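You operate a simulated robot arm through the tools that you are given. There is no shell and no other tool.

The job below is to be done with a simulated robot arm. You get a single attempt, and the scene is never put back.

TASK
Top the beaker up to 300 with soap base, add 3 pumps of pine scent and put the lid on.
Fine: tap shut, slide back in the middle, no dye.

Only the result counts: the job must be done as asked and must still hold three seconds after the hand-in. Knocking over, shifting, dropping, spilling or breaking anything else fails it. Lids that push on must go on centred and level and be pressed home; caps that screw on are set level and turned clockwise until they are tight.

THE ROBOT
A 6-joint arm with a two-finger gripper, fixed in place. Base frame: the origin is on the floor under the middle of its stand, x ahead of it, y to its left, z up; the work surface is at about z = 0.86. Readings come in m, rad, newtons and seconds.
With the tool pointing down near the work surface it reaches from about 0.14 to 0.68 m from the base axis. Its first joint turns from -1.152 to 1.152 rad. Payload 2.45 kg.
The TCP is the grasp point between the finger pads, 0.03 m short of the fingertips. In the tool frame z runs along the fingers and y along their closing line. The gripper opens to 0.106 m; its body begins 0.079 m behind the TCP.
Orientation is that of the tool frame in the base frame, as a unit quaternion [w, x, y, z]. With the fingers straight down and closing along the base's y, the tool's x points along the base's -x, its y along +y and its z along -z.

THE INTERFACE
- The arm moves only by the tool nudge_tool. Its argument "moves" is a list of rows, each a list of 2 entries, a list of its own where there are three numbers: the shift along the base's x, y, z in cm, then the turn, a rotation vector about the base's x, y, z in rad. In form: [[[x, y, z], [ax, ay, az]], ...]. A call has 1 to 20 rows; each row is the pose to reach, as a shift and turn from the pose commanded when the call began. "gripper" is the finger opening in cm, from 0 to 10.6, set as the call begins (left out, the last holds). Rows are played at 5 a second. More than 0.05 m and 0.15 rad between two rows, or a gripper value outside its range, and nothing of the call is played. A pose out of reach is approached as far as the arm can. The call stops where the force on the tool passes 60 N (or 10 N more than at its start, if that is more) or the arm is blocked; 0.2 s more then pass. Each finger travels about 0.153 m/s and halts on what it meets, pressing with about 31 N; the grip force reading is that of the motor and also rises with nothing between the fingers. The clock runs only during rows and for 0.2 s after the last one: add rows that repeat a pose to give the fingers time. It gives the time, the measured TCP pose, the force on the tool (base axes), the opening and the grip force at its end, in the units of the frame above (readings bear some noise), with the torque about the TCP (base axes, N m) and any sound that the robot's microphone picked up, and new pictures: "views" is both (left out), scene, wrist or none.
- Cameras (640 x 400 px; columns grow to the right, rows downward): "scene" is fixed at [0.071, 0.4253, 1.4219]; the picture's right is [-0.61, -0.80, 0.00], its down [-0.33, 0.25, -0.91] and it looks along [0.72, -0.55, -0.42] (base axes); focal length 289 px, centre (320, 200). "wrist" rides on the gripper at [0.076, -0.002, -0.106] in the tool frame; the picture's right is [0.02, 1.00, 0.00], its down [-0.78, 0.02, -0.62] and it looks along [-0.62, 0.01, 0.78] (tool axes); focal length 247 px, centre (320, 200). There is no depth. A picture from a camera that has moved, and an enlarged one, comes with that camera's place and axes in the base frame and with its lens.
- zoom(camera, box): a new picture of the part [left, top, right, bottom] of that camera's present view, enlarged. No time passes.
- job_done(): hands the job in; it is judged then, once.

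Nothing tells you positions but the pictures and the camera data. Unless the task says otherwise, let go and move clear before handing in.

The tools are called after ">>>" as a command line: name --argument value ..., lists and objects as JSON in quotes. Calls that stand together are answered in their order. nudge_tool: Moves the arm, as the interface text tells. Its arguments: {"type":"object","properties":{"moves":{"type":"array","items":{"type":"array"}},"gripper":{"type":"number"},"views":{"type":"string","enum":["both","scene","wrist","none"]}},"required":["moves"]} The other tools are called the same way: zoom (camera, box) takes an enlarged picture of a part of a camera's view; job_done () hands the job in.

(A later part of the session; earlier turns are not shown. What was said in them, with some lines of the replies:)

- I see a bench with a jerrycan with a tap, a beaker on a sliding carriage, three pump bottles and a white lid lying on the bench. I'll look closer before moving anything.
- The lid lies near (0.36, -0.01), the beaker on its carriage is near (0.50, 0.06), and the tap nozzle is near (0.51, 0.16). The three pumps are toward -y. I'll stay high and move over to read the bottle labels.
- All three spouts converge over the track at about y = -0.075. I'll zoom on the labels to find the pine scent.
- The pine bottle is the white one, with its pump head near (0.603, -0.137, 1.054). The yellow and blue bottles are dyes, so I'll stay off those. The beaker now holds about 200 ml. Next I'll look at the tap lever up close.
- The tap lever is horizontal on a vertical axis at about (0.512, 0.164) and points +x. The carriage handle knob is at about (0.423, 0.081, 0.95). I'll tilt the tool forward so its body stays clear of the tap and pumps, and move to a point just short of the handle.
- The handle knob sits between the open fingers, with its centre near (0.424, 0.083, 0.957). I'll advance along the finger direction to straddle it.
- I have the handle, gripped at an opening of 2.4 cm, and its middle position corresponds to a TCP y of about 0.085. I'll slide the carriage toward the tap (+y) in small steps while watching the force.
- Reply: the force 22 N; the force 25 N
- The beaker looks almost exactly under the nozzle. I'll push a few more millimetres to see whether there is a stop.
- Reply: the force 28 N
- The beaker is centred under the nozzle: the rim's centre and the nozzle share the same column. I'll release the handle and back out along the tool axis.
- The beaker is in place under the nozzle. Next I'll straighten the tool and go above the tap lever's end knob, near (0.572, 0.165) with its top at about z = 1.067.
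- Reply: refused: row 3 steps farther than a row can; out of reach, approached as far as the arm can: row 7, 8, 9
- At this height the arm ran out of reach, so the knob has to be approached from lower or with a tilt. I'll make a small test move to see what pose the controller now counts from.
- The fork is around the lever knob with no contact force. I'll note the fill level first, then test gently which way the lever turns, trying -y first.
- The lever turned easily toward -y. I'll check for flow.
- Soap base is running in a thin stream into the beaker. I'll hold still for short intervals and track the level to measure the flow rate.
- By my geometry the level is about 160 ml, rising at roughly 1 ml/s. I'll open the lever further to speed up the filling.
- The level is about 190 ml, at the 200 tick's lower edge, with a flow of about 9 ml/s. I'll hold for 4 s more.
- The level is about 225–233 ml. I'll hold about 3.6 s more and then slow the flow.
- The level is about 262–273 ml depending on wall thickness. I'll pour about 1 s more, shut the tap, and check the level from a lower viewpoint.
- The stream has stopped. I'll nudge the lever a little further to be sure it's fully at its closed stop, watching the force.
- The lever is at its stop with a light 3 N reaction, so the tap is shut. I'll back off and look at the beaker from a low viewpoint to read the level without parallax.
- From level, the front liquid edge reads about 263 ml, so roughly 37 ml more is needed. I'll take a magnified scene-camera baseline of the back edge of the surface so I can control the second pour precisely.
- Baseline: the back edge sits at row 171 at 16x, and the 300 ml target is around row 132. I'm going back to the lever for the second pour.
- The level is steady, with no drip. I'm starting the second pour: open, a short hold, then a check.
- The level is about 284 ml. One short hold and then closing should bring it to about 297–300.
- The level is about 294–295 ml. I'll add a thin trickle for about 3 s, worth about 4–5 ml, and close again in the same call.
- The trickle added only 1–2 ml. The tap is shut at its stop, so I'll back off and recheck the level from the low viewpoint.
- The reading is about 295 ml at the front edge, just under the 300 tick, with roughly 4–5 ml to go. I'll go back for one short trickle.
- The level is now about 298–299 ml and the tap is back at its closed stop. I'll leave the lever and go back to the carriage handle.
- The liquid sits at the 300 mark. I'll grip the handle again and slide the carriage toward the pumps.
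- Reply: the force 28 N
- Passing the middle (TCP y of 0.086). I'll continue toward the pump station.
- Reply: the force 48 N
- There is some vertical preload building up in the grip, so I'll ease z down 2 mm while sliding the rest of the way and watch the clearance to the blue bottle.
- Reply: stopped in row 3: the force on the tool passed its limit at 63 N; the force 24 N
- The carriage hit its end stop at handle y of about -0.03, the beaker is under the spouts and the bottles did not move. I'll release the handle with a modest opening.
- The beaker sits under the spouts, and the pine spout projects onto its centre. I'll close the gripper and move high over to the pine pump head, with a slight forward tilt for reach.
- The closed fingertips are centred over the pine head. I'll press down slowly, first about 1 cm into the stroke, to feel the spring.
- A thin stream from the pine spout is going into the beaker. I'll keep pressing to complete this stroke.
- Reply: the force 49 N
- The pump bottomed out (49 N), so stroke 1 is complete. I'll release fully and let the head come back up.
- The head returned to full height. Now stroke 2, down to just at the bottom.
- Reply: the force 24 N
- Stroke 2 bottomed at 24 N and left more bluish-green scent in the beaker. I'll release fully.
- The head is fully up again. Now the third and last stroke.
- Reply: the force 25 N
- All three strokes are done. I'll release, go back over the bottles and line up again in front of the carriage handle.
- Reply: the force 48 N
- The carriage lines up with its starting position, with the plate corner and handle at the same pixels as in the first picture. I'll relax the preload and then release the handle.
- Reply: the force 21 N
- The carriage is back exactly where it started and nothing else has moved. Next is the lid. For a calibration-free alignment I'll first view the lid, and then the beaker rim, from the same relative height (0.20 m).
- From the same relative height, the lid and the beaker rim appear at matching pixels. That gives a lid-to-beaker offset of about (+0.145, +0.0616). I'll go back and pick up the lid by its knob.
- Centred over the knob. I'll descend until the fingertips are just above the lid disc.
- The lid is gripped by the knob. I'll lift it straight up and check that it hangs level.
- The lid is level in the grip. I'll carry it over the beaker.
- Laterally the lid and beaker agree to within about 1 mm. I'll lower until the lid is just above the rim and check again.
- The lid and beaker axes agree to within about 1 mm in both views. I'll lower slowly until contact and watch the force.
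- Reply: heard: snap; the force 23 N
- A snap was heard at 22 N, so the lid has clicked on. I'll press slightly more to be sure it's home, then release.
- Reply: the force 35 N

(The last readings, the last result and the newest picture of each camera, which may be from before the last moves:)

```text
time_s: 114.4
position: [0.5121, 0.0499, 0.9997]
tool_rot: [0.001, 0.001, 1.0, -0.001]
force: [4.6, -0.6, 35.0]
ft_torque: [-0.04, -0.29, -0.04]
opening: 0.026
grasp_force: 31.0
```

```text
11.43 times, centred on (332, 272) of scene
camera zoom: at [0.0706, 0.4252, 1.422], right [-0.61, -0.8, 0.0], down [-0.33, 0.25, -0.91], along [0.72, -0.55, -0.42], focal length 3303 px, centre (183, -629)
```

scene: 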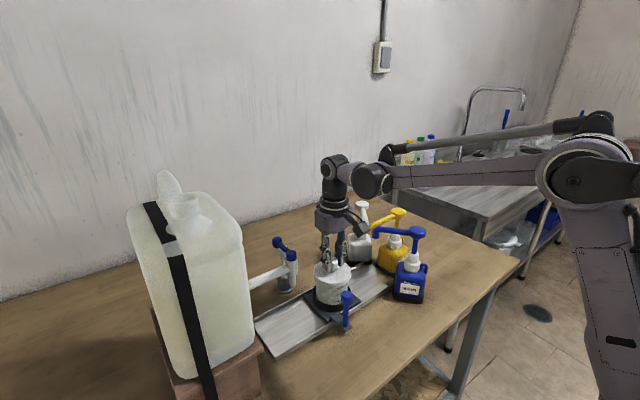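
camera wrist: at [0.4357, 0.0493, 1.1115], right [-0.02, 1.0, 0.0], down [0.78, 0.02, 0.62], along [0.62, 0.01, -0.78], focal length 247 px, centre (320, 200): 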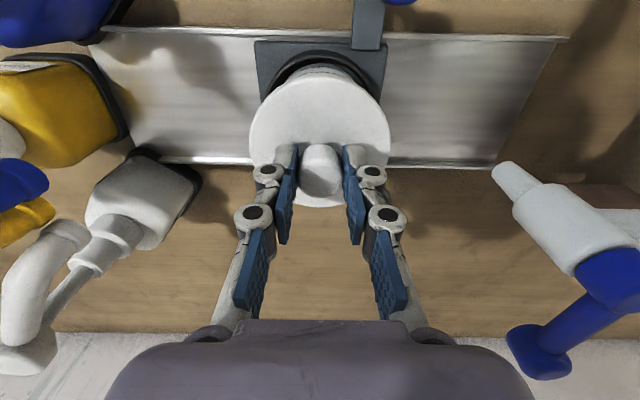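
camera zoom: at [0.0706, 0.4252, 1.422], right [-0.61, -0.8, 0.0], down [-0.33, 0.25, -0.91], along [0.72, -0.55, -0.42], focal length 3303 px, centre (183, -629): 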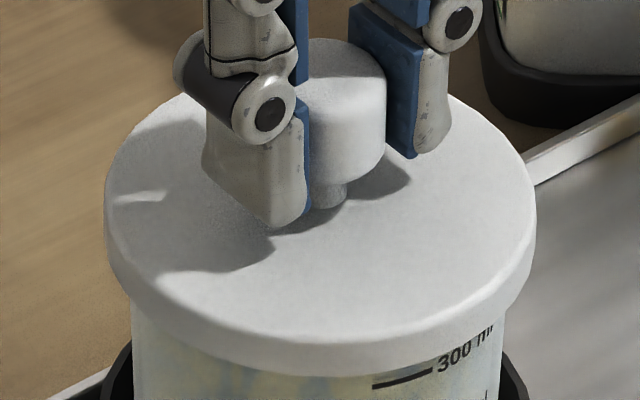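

The lid is firmly seated and didn't move further at 35 N. I'll ease off the load, open the fingers and rise clear.

>>> nudge_tool --moves '[[[0, 0, 0.15], [0, 0, 0]], [[0, 0, 0.3], [0, 0, 0]]]' --views "none"

>>> nudge_tool --moves '[[[0, 0, 0], [0, 0, 0]], [[0, 0, 0], [0, 0, 0]], [[0, 0, 0], [0, 0, 0]]]' --gripper 5.5 --views "wrist"

```text
time_s: 115.0
position: [0.5114, 0.0522, 1.0015]
tool_rot: [-0.001, 0.0, 1.0, -0.001]
force: [-0.2, -0.6, 0.4]
ft_torque: [0.02, 0.01, 0.01]
opening: 0.0257
grasp_force: 30.4
heard: snap
```

```text
time_s: 115.8
position: [0.5133, 0.0515, 1.0031]
tool_rot: [0.002, 0.001, 1.0, -0.001]
force: [0.3, -0.3, -0.7]
ft_torque: [-0.03, 0.01, -0.03]
opening: 0.055
grasp_force: 0.0
camera wrist: at [0.4357, 0.0494, 1.108], right [-0.02, 1.0, 0.0], down [0.78, 0.02, 0.62], along [0.62, 0.01, -0.78], focal length 247 px, centre (320, 200)
```

wrist: 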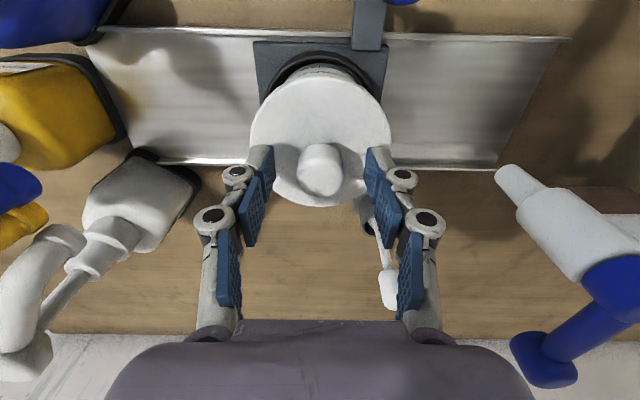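

A second "snap" was heard when I eased up, so the lid may have been pulled back off its catch. I'll check its height.

>>> zoom --camera "scene" --box '[312, 255, 352, 290]'

>>> zoom --camera "wrist" --box '[220, 40, 420, 240]'

```text
11.43 times, centred on (332, 272) of scene
camera zoom: at [0.071, 0.4253, 1.4219], right [-0.61, -0.8, 0.0], down [-0.33, 0.25, -0.91], along [0.72, -0.55, -0.42], focal length 3303 px, centre (183, -629)
```

zoom: 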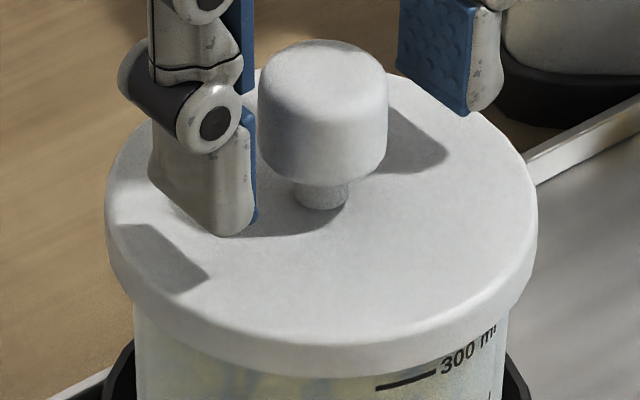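

```text
2.00 times, centred on (320, 140) of wrist
camera zoom: at [0.4357, 0.0494, 1.108], right [-0.02, 1.0, 0.0], down [0.78, 0.02, 0.62], along [0.62, 0.01, -0.78], focal length 494 px, centre (320, 320)
```

zoom: 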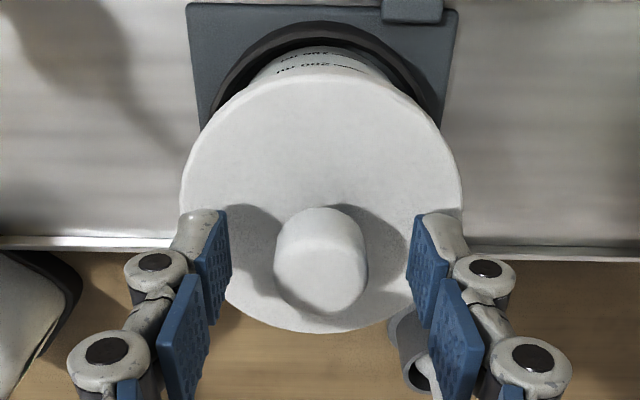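

The lid height looks the same as when pressed, but to be certain I'll press it home from above with closed fingers on the knob, without gripping it.

>>> nudge_tool --moves '[[[0, 0, 1.5], [0, 0, 0]], [[0, 0, 4], [0, 0, 0]], [[0, 0, 6], [0, 0, 0]], [[0, 0, 6], [0, 0, 0]]]' --gripper 5.5 --views "both"

>>> zoom --camera "scene" --box '[312, 255, 352, 290]'

>>> zoom --camera "wrist" --box '[240, 20, 400, 180]'

```text
time_s: 116.8
position: [0.5118, 0.052, 1.0645]
tool_rot: [0.001, -0.001, 1.0, -0.002]
force: [0.1, 0.5, 1.1]
ft_torque: [-0.04, -0.02, 0.04]
opening: 0.0551
grasp_force: 0.1
camera wrist: at [0.4364, 0.0499, 1.1693], right [-0.02, 1.0, 0.0], down [0.78, 0.02, 0.62], along [0.62, 0.01, -0.78], focal length 247 px, centre (320, 200)
```

scene: 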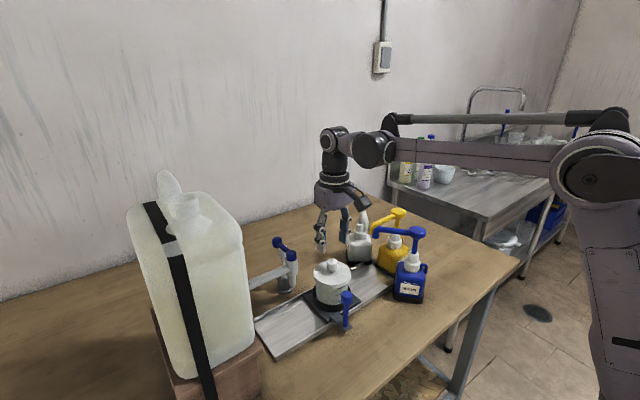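
wrist: 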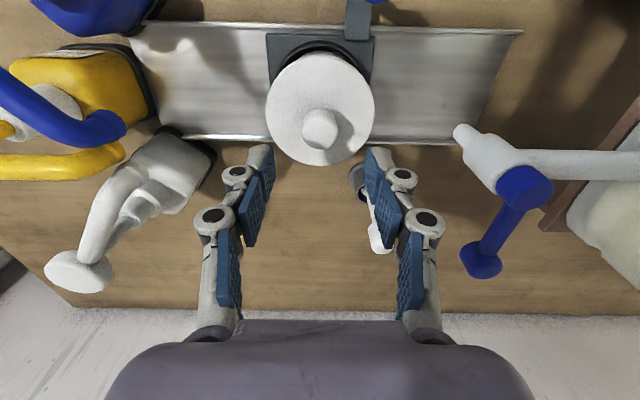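

```text
11.43 times, centred on (332, 272) of scene
camera zoom: at [0.071, 0.4253, 1.4219], right [-0.61, -0.8, 0.0], down [-0.33, 0.25, -0.91], along [0.72, -0.55, -0.42], focal length 3303 px, centre (183, -629)
```

zoom: 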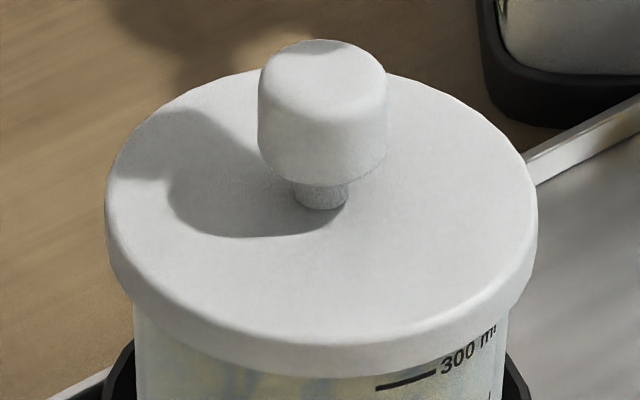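

```text
2.50 times, centred on (320, 100) of wrist
camera zoom: at [0.4364, 0.0499, 1.1693], right [-0.02, 1.0, 0.0], down [0.78, 0.02, 0.62], along [0.62, 0.01, -0.78], focal length 617 px, centre (320, 450)
```

zoom: 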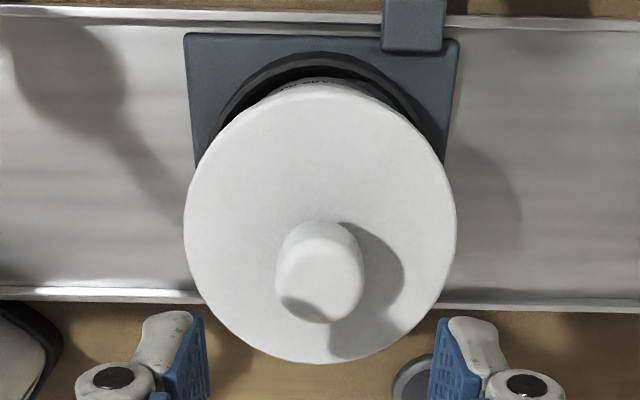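

>>> nudge_tool --moves '[[[0, 0, 0], [0, 0, 0]], [[0, 0, 0], [0, 0, 0]], [[0, 0, 0], [0, 0, 0]]]' --gripper 0 --views "none"

>>> nudge_tool --moves '[[[0.1, 0, -1.5], [0, 0, 0]], [[0.1, 0, -2.8], [0, 0, 0]], [[0.1, 0, -3.2], [0, 0, 0]], [[0.1, 0, -3.5], [0, 0, 0]]]' --views "wrist"

>>> zoom --camera "scene" --box '[305, 235, 365, 295]'

```text
time_s: 117.6
position: [0.5134, 0.0517, 1.064]
tool_rot: [0.001, 0.0, 1.0, -0.001]
force: [-0.6, 0.5, 0.3]
ft_torque: [0.02, 0.01, 0.0]
opening: 0.0
grasp_force: 28.4
```

```text
time_s: 118.6
position: [0.5137, 0.0528, 1.028]
tool_rot: [0.002, 0.001, 1.0, -0.003]
force: [0.2, -0.5, 0.2]
ft_torque: [-0.01, -0.02, 0.01]
opening: 0.0
grasp_force: 28.0
camera wrist: at [0.4371, 0.0499, 1.1331], right [-0.02, 1.0, 0.0], down [0.78, 0.02, 0.62], along [0.62, 0.01, -0.78], focal length 247 px, centre (320, 200)
```

wrist: 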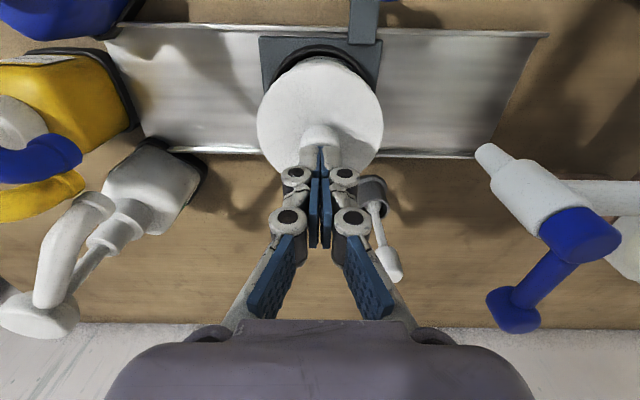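

```text
6.67 times, centred on (335, 265) of scene
camera zoom: at [0.071, 0.4253, 1.4219], right [-0.61, -0.8, 0.0], down [-0.33, 0.25, -0.91], along [0.72, -0.55, -0.42], focal length 1927 px, centre (220, -233)
```

zoom: 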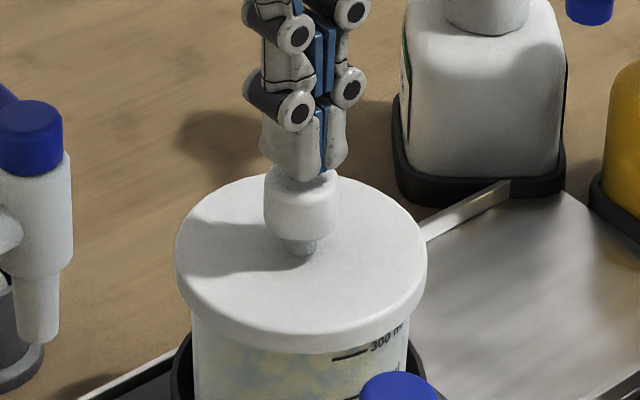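

>>> nudge_tool --moves '[[[0, 0, -0.15], [0, 0, 0]], [[0, 0, -0.3], [0, 0, 0]], [[0, 0, -0.45], [0, 0, 0]], [[0, 0, -0.6], [0, 0, 0]]]' --views "none"

>>> zoom --camera "scene" --box '[305, 235, 365, 295]'

```text
time_s: 119.6
position: [0.5148, 0.052, 1.0203]
tool_rot: [0.001, 0.001, 1.0, -0.001]
force: [-0.6, -0.2, 0.5]
ft_torque: [-0.01, -0.02, 0.03]
opening: 0.0
grasp_force: 29.1
```

```text
6.67 times, centred on (335, 265) of scene
camera zoom: at [0.071, 0.4253, 1.4219], right [-0.61, -0.8, 0.0], down [-0.33, 0.25, -0.91], along [0.72, -0.55, -0.42], focal length 1927 px, centre (220, -233)
```

zoom: 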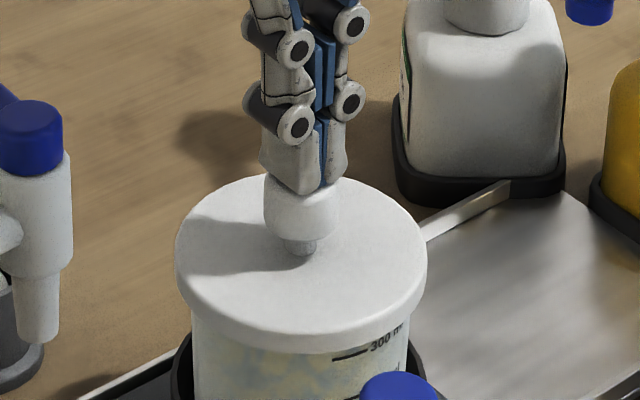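

>>> nudge_tool --moves '[[[0, 0, -0.15], [0, 0, 0]], [[0, 0, -0.3], [0, 0, 0]], [[0, 0, -0.4], [0, 0, 0]]]' --views "none"

>>> zoom --camera "scene" --box '[305, 235, 365, 295]'

```text
time_s: 120.4
position: [0.5134, 0.0517, 1.0199]
tool_rot: [0.003, 0.0, 1.0, -0.002]
force: [5.9, 0.0, 48.1]
ft_torque: [0.04, -0.1, 0.05]
opening: 0.006
grasp_force: 28.5
```

```text
6.67 times, centred on (335, 265) of scene
camera zoom: at [0.0704, 0.4252, 1.422], right [-0.61, -0.8, 0.0], down [-0.33, 0.25, -0.91], along [0.72, -0.55, -0.42], focal length 1927 px, centre (220, -233)
```

zoom: 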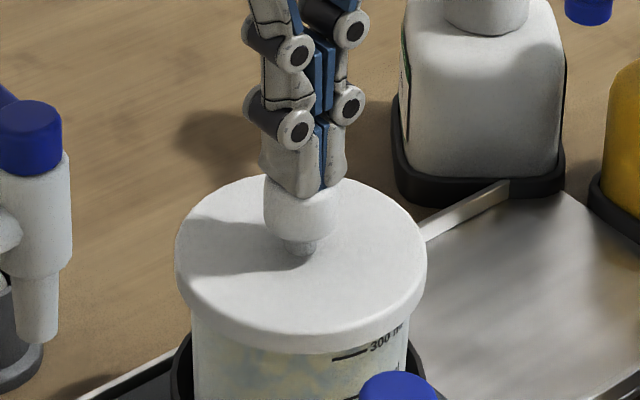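

48 N on the knob produced no movement and no further snap, so the lid appears fully seated. I'll give one slightly firmer push and listen.

>>> nudge_tool --moves '[[[0, 0, -0.08], [0, 0, 0]], [[0, 0, -0.08], [0, 0, 0]]]' --views "none"

>>> zoom --camera "scene" --box '[312, 255, 352, 290]'

```text
time_s: 120.8
position: [0.5133, 0.0521, 1.021]
tool_rot: [0.002, 0.001, 1.0, -0.002]
force: [-0.8, -0.2, 14.2]
ft_torque: [0.01, 0.06, -0.01]
opening: 0.0058
grasp_force: 28.5
stopped in row 2: the force on the tool passed its limit at 61 N (the readings are from after the stop); the commanded pose is now the measured one
```

```text
11.43 times, centred on (332, 272) of scene
camera zoom: at [0.0708, 0.4252, 1.4219], right [-0.61, -0.8, 0.0], down [-0.33, 0.25, -0.91], along [0.72, -0.55, -0.42], focal length 3303 px, centre (183, -629)
```

zoom: 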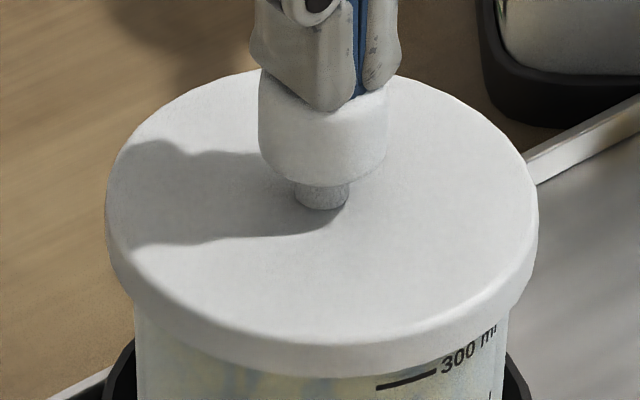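

Even at 61 N the lid doesn't move and no new snap is heard, so it is home. I'll rise clear and inspect the whole scene.

>>> nudge_tool --moves '[[[0, 0, 1], [0, 0, 0]], [[0, 0, 4], [0, 0, 0]], [[0, 0, 8.5], [0, 0, 0]], [[-2, 0, 12.5], [0, 0, 0]], [[-6, 0, 14], [0, 0, 0]], [[-10, 0, 16], [0, 0, 0]], [[-14, 0, 18], [0, 0, 0]], [[-14, 0, 18], [0, 0, 0]]]' --views "both"

>>> zoom --camera "scene" --box '[312, 255, 352, 290]'

>>> zoom --camera "scene" --box '[230, 180, 450, 370]'

>>> zoom --camera "wrist" --box '[220, 60, 440, 240]'

```text
time_s: 122.6
position: [0.3733, 0.0511, 1.1996]
tool_rot: [0.001, 0.0, 1.0, -0.002]
force: [0.3, 0.1, -0.5]
ft_torque: [0.0, -0.01, -0.01]
opening: 0.0
grasp_force: 28.6
heard: snap
camera wrist: at [0.296, 0.0495, 1.3046], right [-0.02, 1.0, 0.0], down [0.78, 0.02, 0.62], along [0.62, 0.01, -0.78], focal length 247 px, centre (320, 200)
```

scene: 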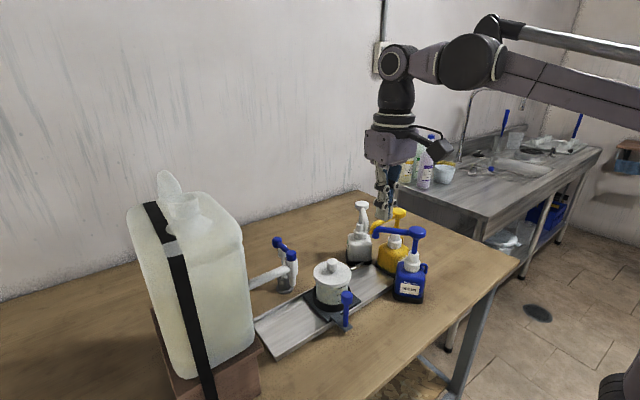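
wrist: 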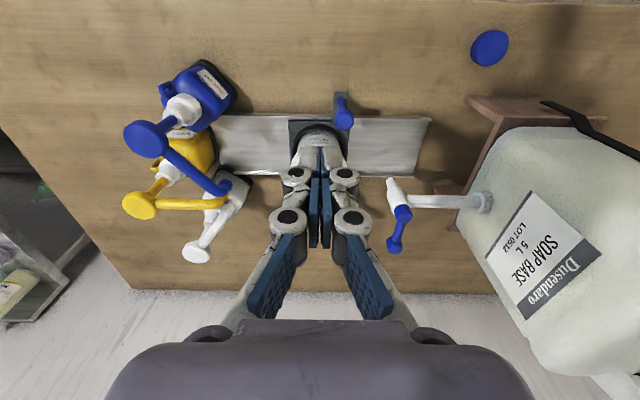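

```text
11.43 times, centred on (332, 272) of scene
camera zoom: at [0.071, 0.4253, 1.4219], right [-0.61, -0.8, 0.0], down [-0.33, 0.25, -0.91], along [0.72, -0.55, -0.42], focal length 3303 px, centre (183, -629)
```

zoom: 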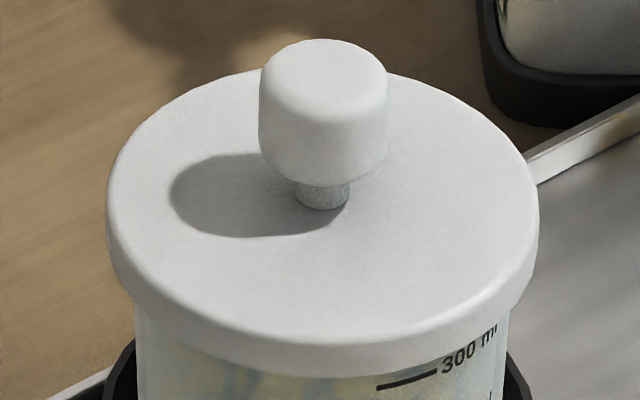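

```text
2.11 times, centred on (340, 275) of scene
camera zoom: at [0.071, 0.4253, 1.4219], right [-0.61, -0.8, 0.0], down [-0.33, 0.25, -0.91], along [0.72, -0.55, -0.42], focal length 608 px, centre (278, 42)
```

zoom: 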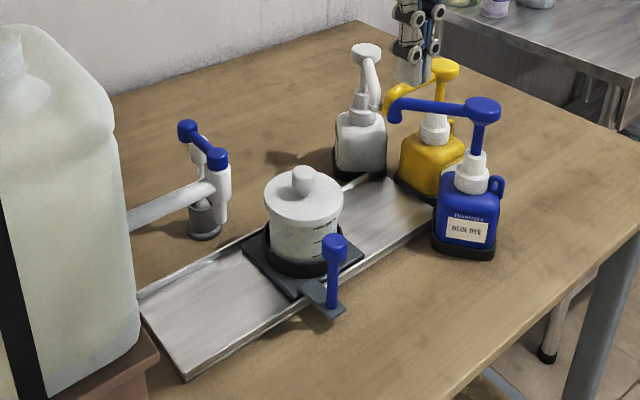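

```text
2.22 times, centred on (330, 150) of wrist
camera zoom: at [0.296, 0.0495, 1.3046], right [-0.02, 1.0, 0.0], down [0.78, 0.02, 0.62], along [0.62, 0.01, -0.78], focal length 549 px, centre (298, 311)
```

zoom: 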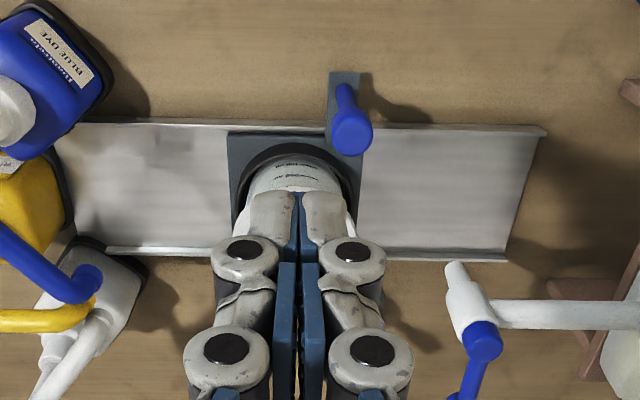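

Another "snap" came as the load was lifted, which fits the lid settling into its catch each time it is relieved. I'll verify with a level-height view of the lid and rim.

>>> nudge_tool --moves '[[[-0.4, 0, 0], [0, -0.1, 0]], [[-0.8, 0, 0], [0, -0.2, 0]], [[-1.2, 0, -1], [0, -0.3, 0]], [[-1.6, 0, -2], [0, -0.4, 0]], [[-2, 0, -3.5], [0, -0.5, 0]], [[-2.6, 0, -5], [0, -0.6, 0]], [[-2.6, 0, -7], [0, -0.7, 0]], [[-2.6, 0, -11], [0, -0.7, 0]], [[-2.6, 0, -15], [0, -0.7, 0]], [[-2.6, 0, -19], [0, -0.7, 0]], [[-2.6, 0, -23], [0, -0.7, 0]], [[-2.6, 0, -26], [0, -0.7, 0]], [[-2.6, 0, -26], [0, -0.7, 0]]]' --gripper 10.6 --views "both"

>>> zoom --camera "wrist" --box '[260, 150, 380, 290]'

>>> zoom --camera "wrist" --box '[275, 200, 355, 270]'

```text
time_s: 125.4
position: [0.3476, 0.0531, 0.9388]
tool_rot: [0.344, 0.002, 0.939, -0.002]
force: [1.4, -0.3, 0.2]
ft_torque: [0.01, 0.01, 0.01]
opening: 0.1061
grasp_force: 0.1
camera wrist: at [0.2209, 0.0505, 0.97], right [-0.01, 1.0, -0.02], down [0.2, 0.02, 0.98], along [0.98, 0.01, -0.2], focal length 247 px, centre (320, 200)
```

scene: 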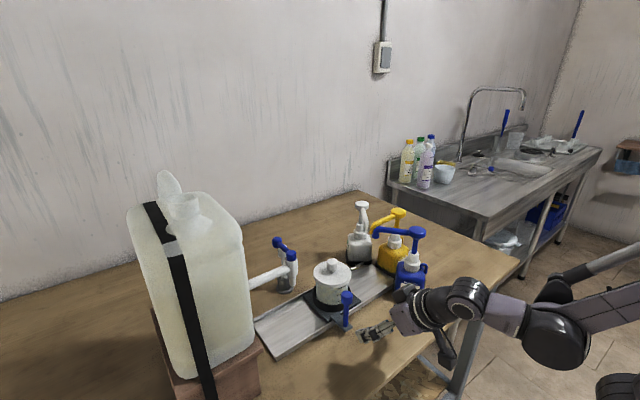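
wrist: 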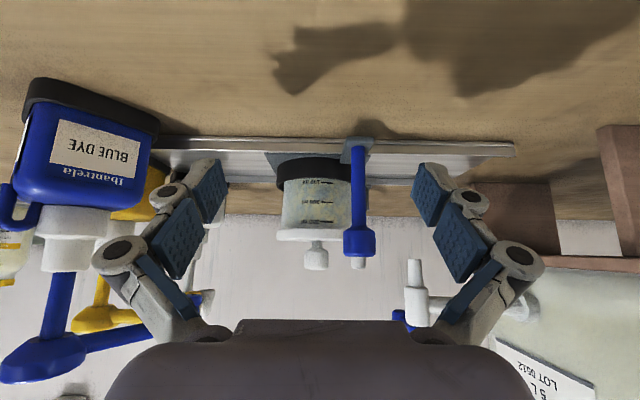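

```text
2.86 times, centred on (320, 220) of wrist
camera zoom: at [0.2209, 0.0505, 0.97], right [-0.01, 1.0, -0.02], down [0.2, 0.02, 0.98], along [0.98, 0.01, -0.2], focal length 706 px, centre (320, 143)
```

zoom: 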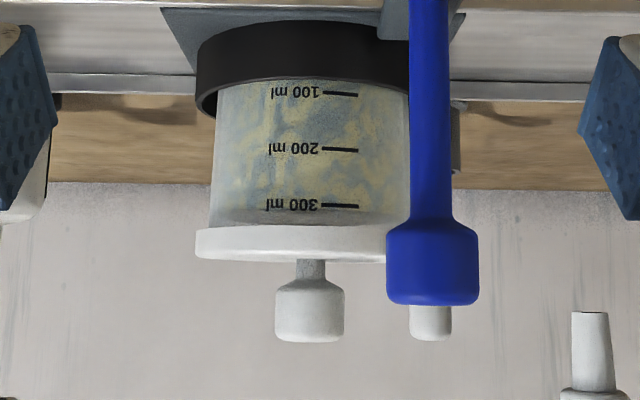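

```text
5.71 times, centred on (315, 235) of wrist
camera zoom: at [0.2209, 0.0505, 0.97], right [-0.01, 1.0, -0.02], down [0.2, 0.02, 0.98], along [0.98, 0.01, -0.2], focal length 1411 px, centre (349, 0)
```

zoom: 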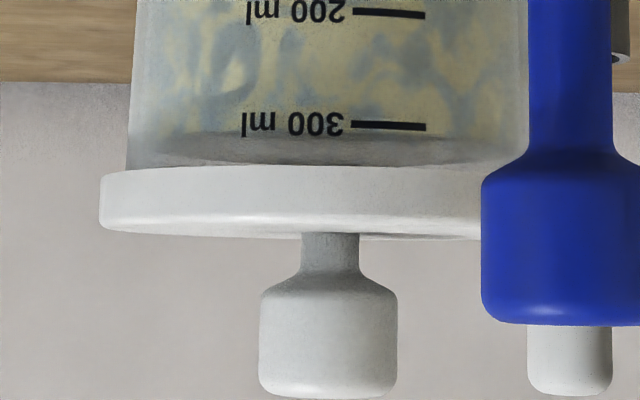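

The level view shows the lid centred and level, with its skirt about 6–7 mm over the rim, and the liquid at the 300 mark. I'll move the arm clear and take one last overall look.

>>> nudge_tool --moves '[[[0, 0, 4], [0, 0, 0]], [[0, 0, 8], [0, 0, 0]], [[0, 0, 12], [0, 0, 0]], [[0, 0, 16], [0, 0, 0]], [[0, 0, 20], [0, 0.1, 0]], [[-2, 0, 24], [0, 0.2, 0]], [[-3, 0, 28], [0, 0.3, 0]], [[-4, 0, 32], [0, 0.4, 0]], [[-4, 0, 35], [0, 0.5, 0]], [[-4, 0, 37], [0, 0.6, 0]], [[-4, 0, 37], [0, 0.7, 0]], [[-4, 0, 37], [0, 0.7, 0]]]' --gripper 6 --views "both"

>>> zoom --camera "scene" --box '[230, 180, 450, 370]'

>>> zoom --camera "scene" --box '[255, 225, 365, 325]'

>>> zoom --camera "wrist" --box '[150, 40, 450, 240]'

```text
time_s: 128.0
position: [0.3074, 0.051, 1.3077]
tool_rot: [0.001, 0.001, 1.0, -0.002]
force: [-0.1, -0.1, 0.9]
ft_torque: [0.03, 0.0, 0.0]
opening: 0.0602
grasp_force: 0.1
camera wrist: at [0.2305, 0.0485, 1.4145], right [-0.02, 1.0, 0.0], down [0.78, 0.02, 0.62], along [0.62, 0.01, -0.78], focal length 247 px, centre (320, 200)
```

scene: 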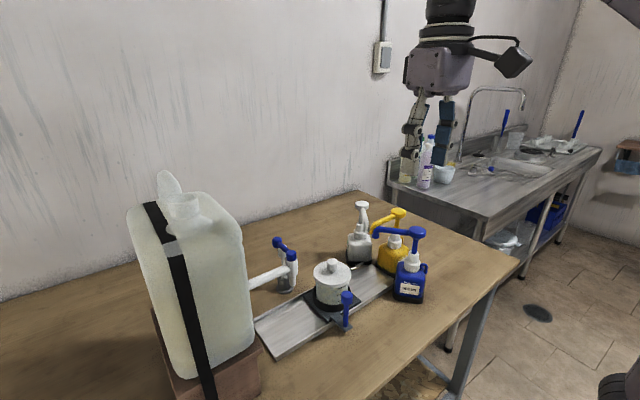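
wrist: 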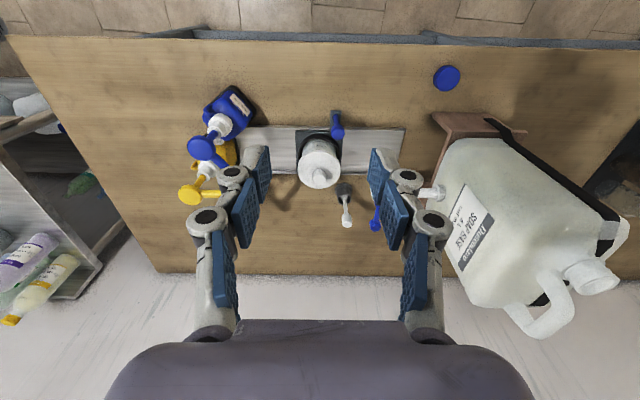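

```text
2.11 times, centred on (340, 275) of scene
camera zoom: at [0.0711, 0.4253, 1.4219], right [-0.61, -0.8, 0.0], down [-0.33, 0.25, -0.91], along [0.72, -0.55, -0.42], focal length 608 px, centre (278, 42)
```

zoom: 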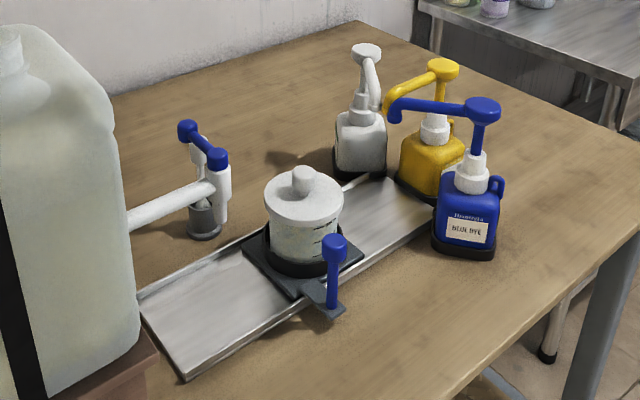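

```text
4.00 times, centred on (310, 275) of scene
camera zoom: at [0.0711, 0.4253, 1.4219], right [-0.61, -0.8, 0.0], down [-0.33, 0.25, -0.91], along [0.72, -0.55, -0.42], focal length 1156 px, centre (360, -100)
```

zoom: 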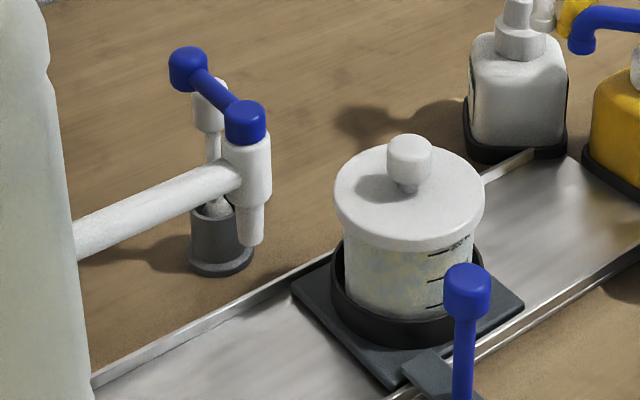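

```text
2.00 times, centred on (300, 140) of wrist
camera zoom: at [0.2305, 0.0485, 1.4145], right [-0.02, 1.0, 0.0], down [0.78, 0.02, 0.62], along [0.62, 0.01, -0.78], focal length 494 px, centre (360, 320)
```

zoom: 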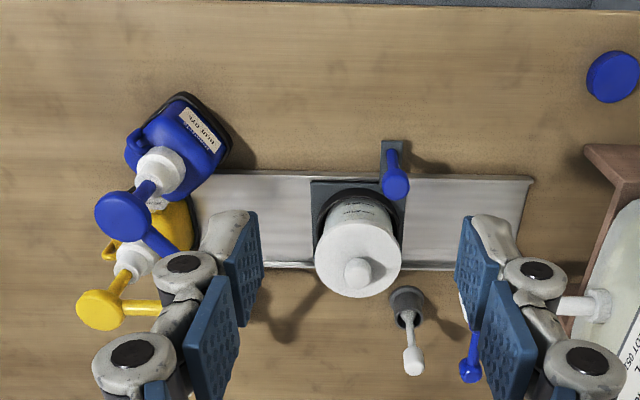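

The tap lever is closed, the carriage is in the middle, the lid is level and pressed home, the bottles stand where they were, and the arm is clear. I'm handing in the job.

>>> job_done

```text
The job is handed in.
```

I filled the beaker to about 300 ml with soap base, added three full pumps of pine scent and pressed the lid on. The job is handed in, and I haven't been told how it was judged.

- **Soap base:** I stopped at about 298–299 ml against the beaker's own scale. The last level-height reading was about 295 ml; after that I let in a short trickle that I judged from the picture at 3–4 ml.
- **Scent:** I pressed the pine (white) bottle three times, each stroke to the bottom and fully released. I never touched the yellow or blue dye pumps.
- **Lid:** It looks centred and level. It snapped on at about 22 N and did not move when pushed at up to 61 N. I also heard a snap both times I took the pressure off. The lid's height had not changed, so I believe it is seated.
- **Tap and slide:** The tap lever is back against its closed stop with no drip. The slide is back at the middle position it started from, to within about a millimetre.

Nothing else appeared to have moved in the final pictures, and the arm is clear.
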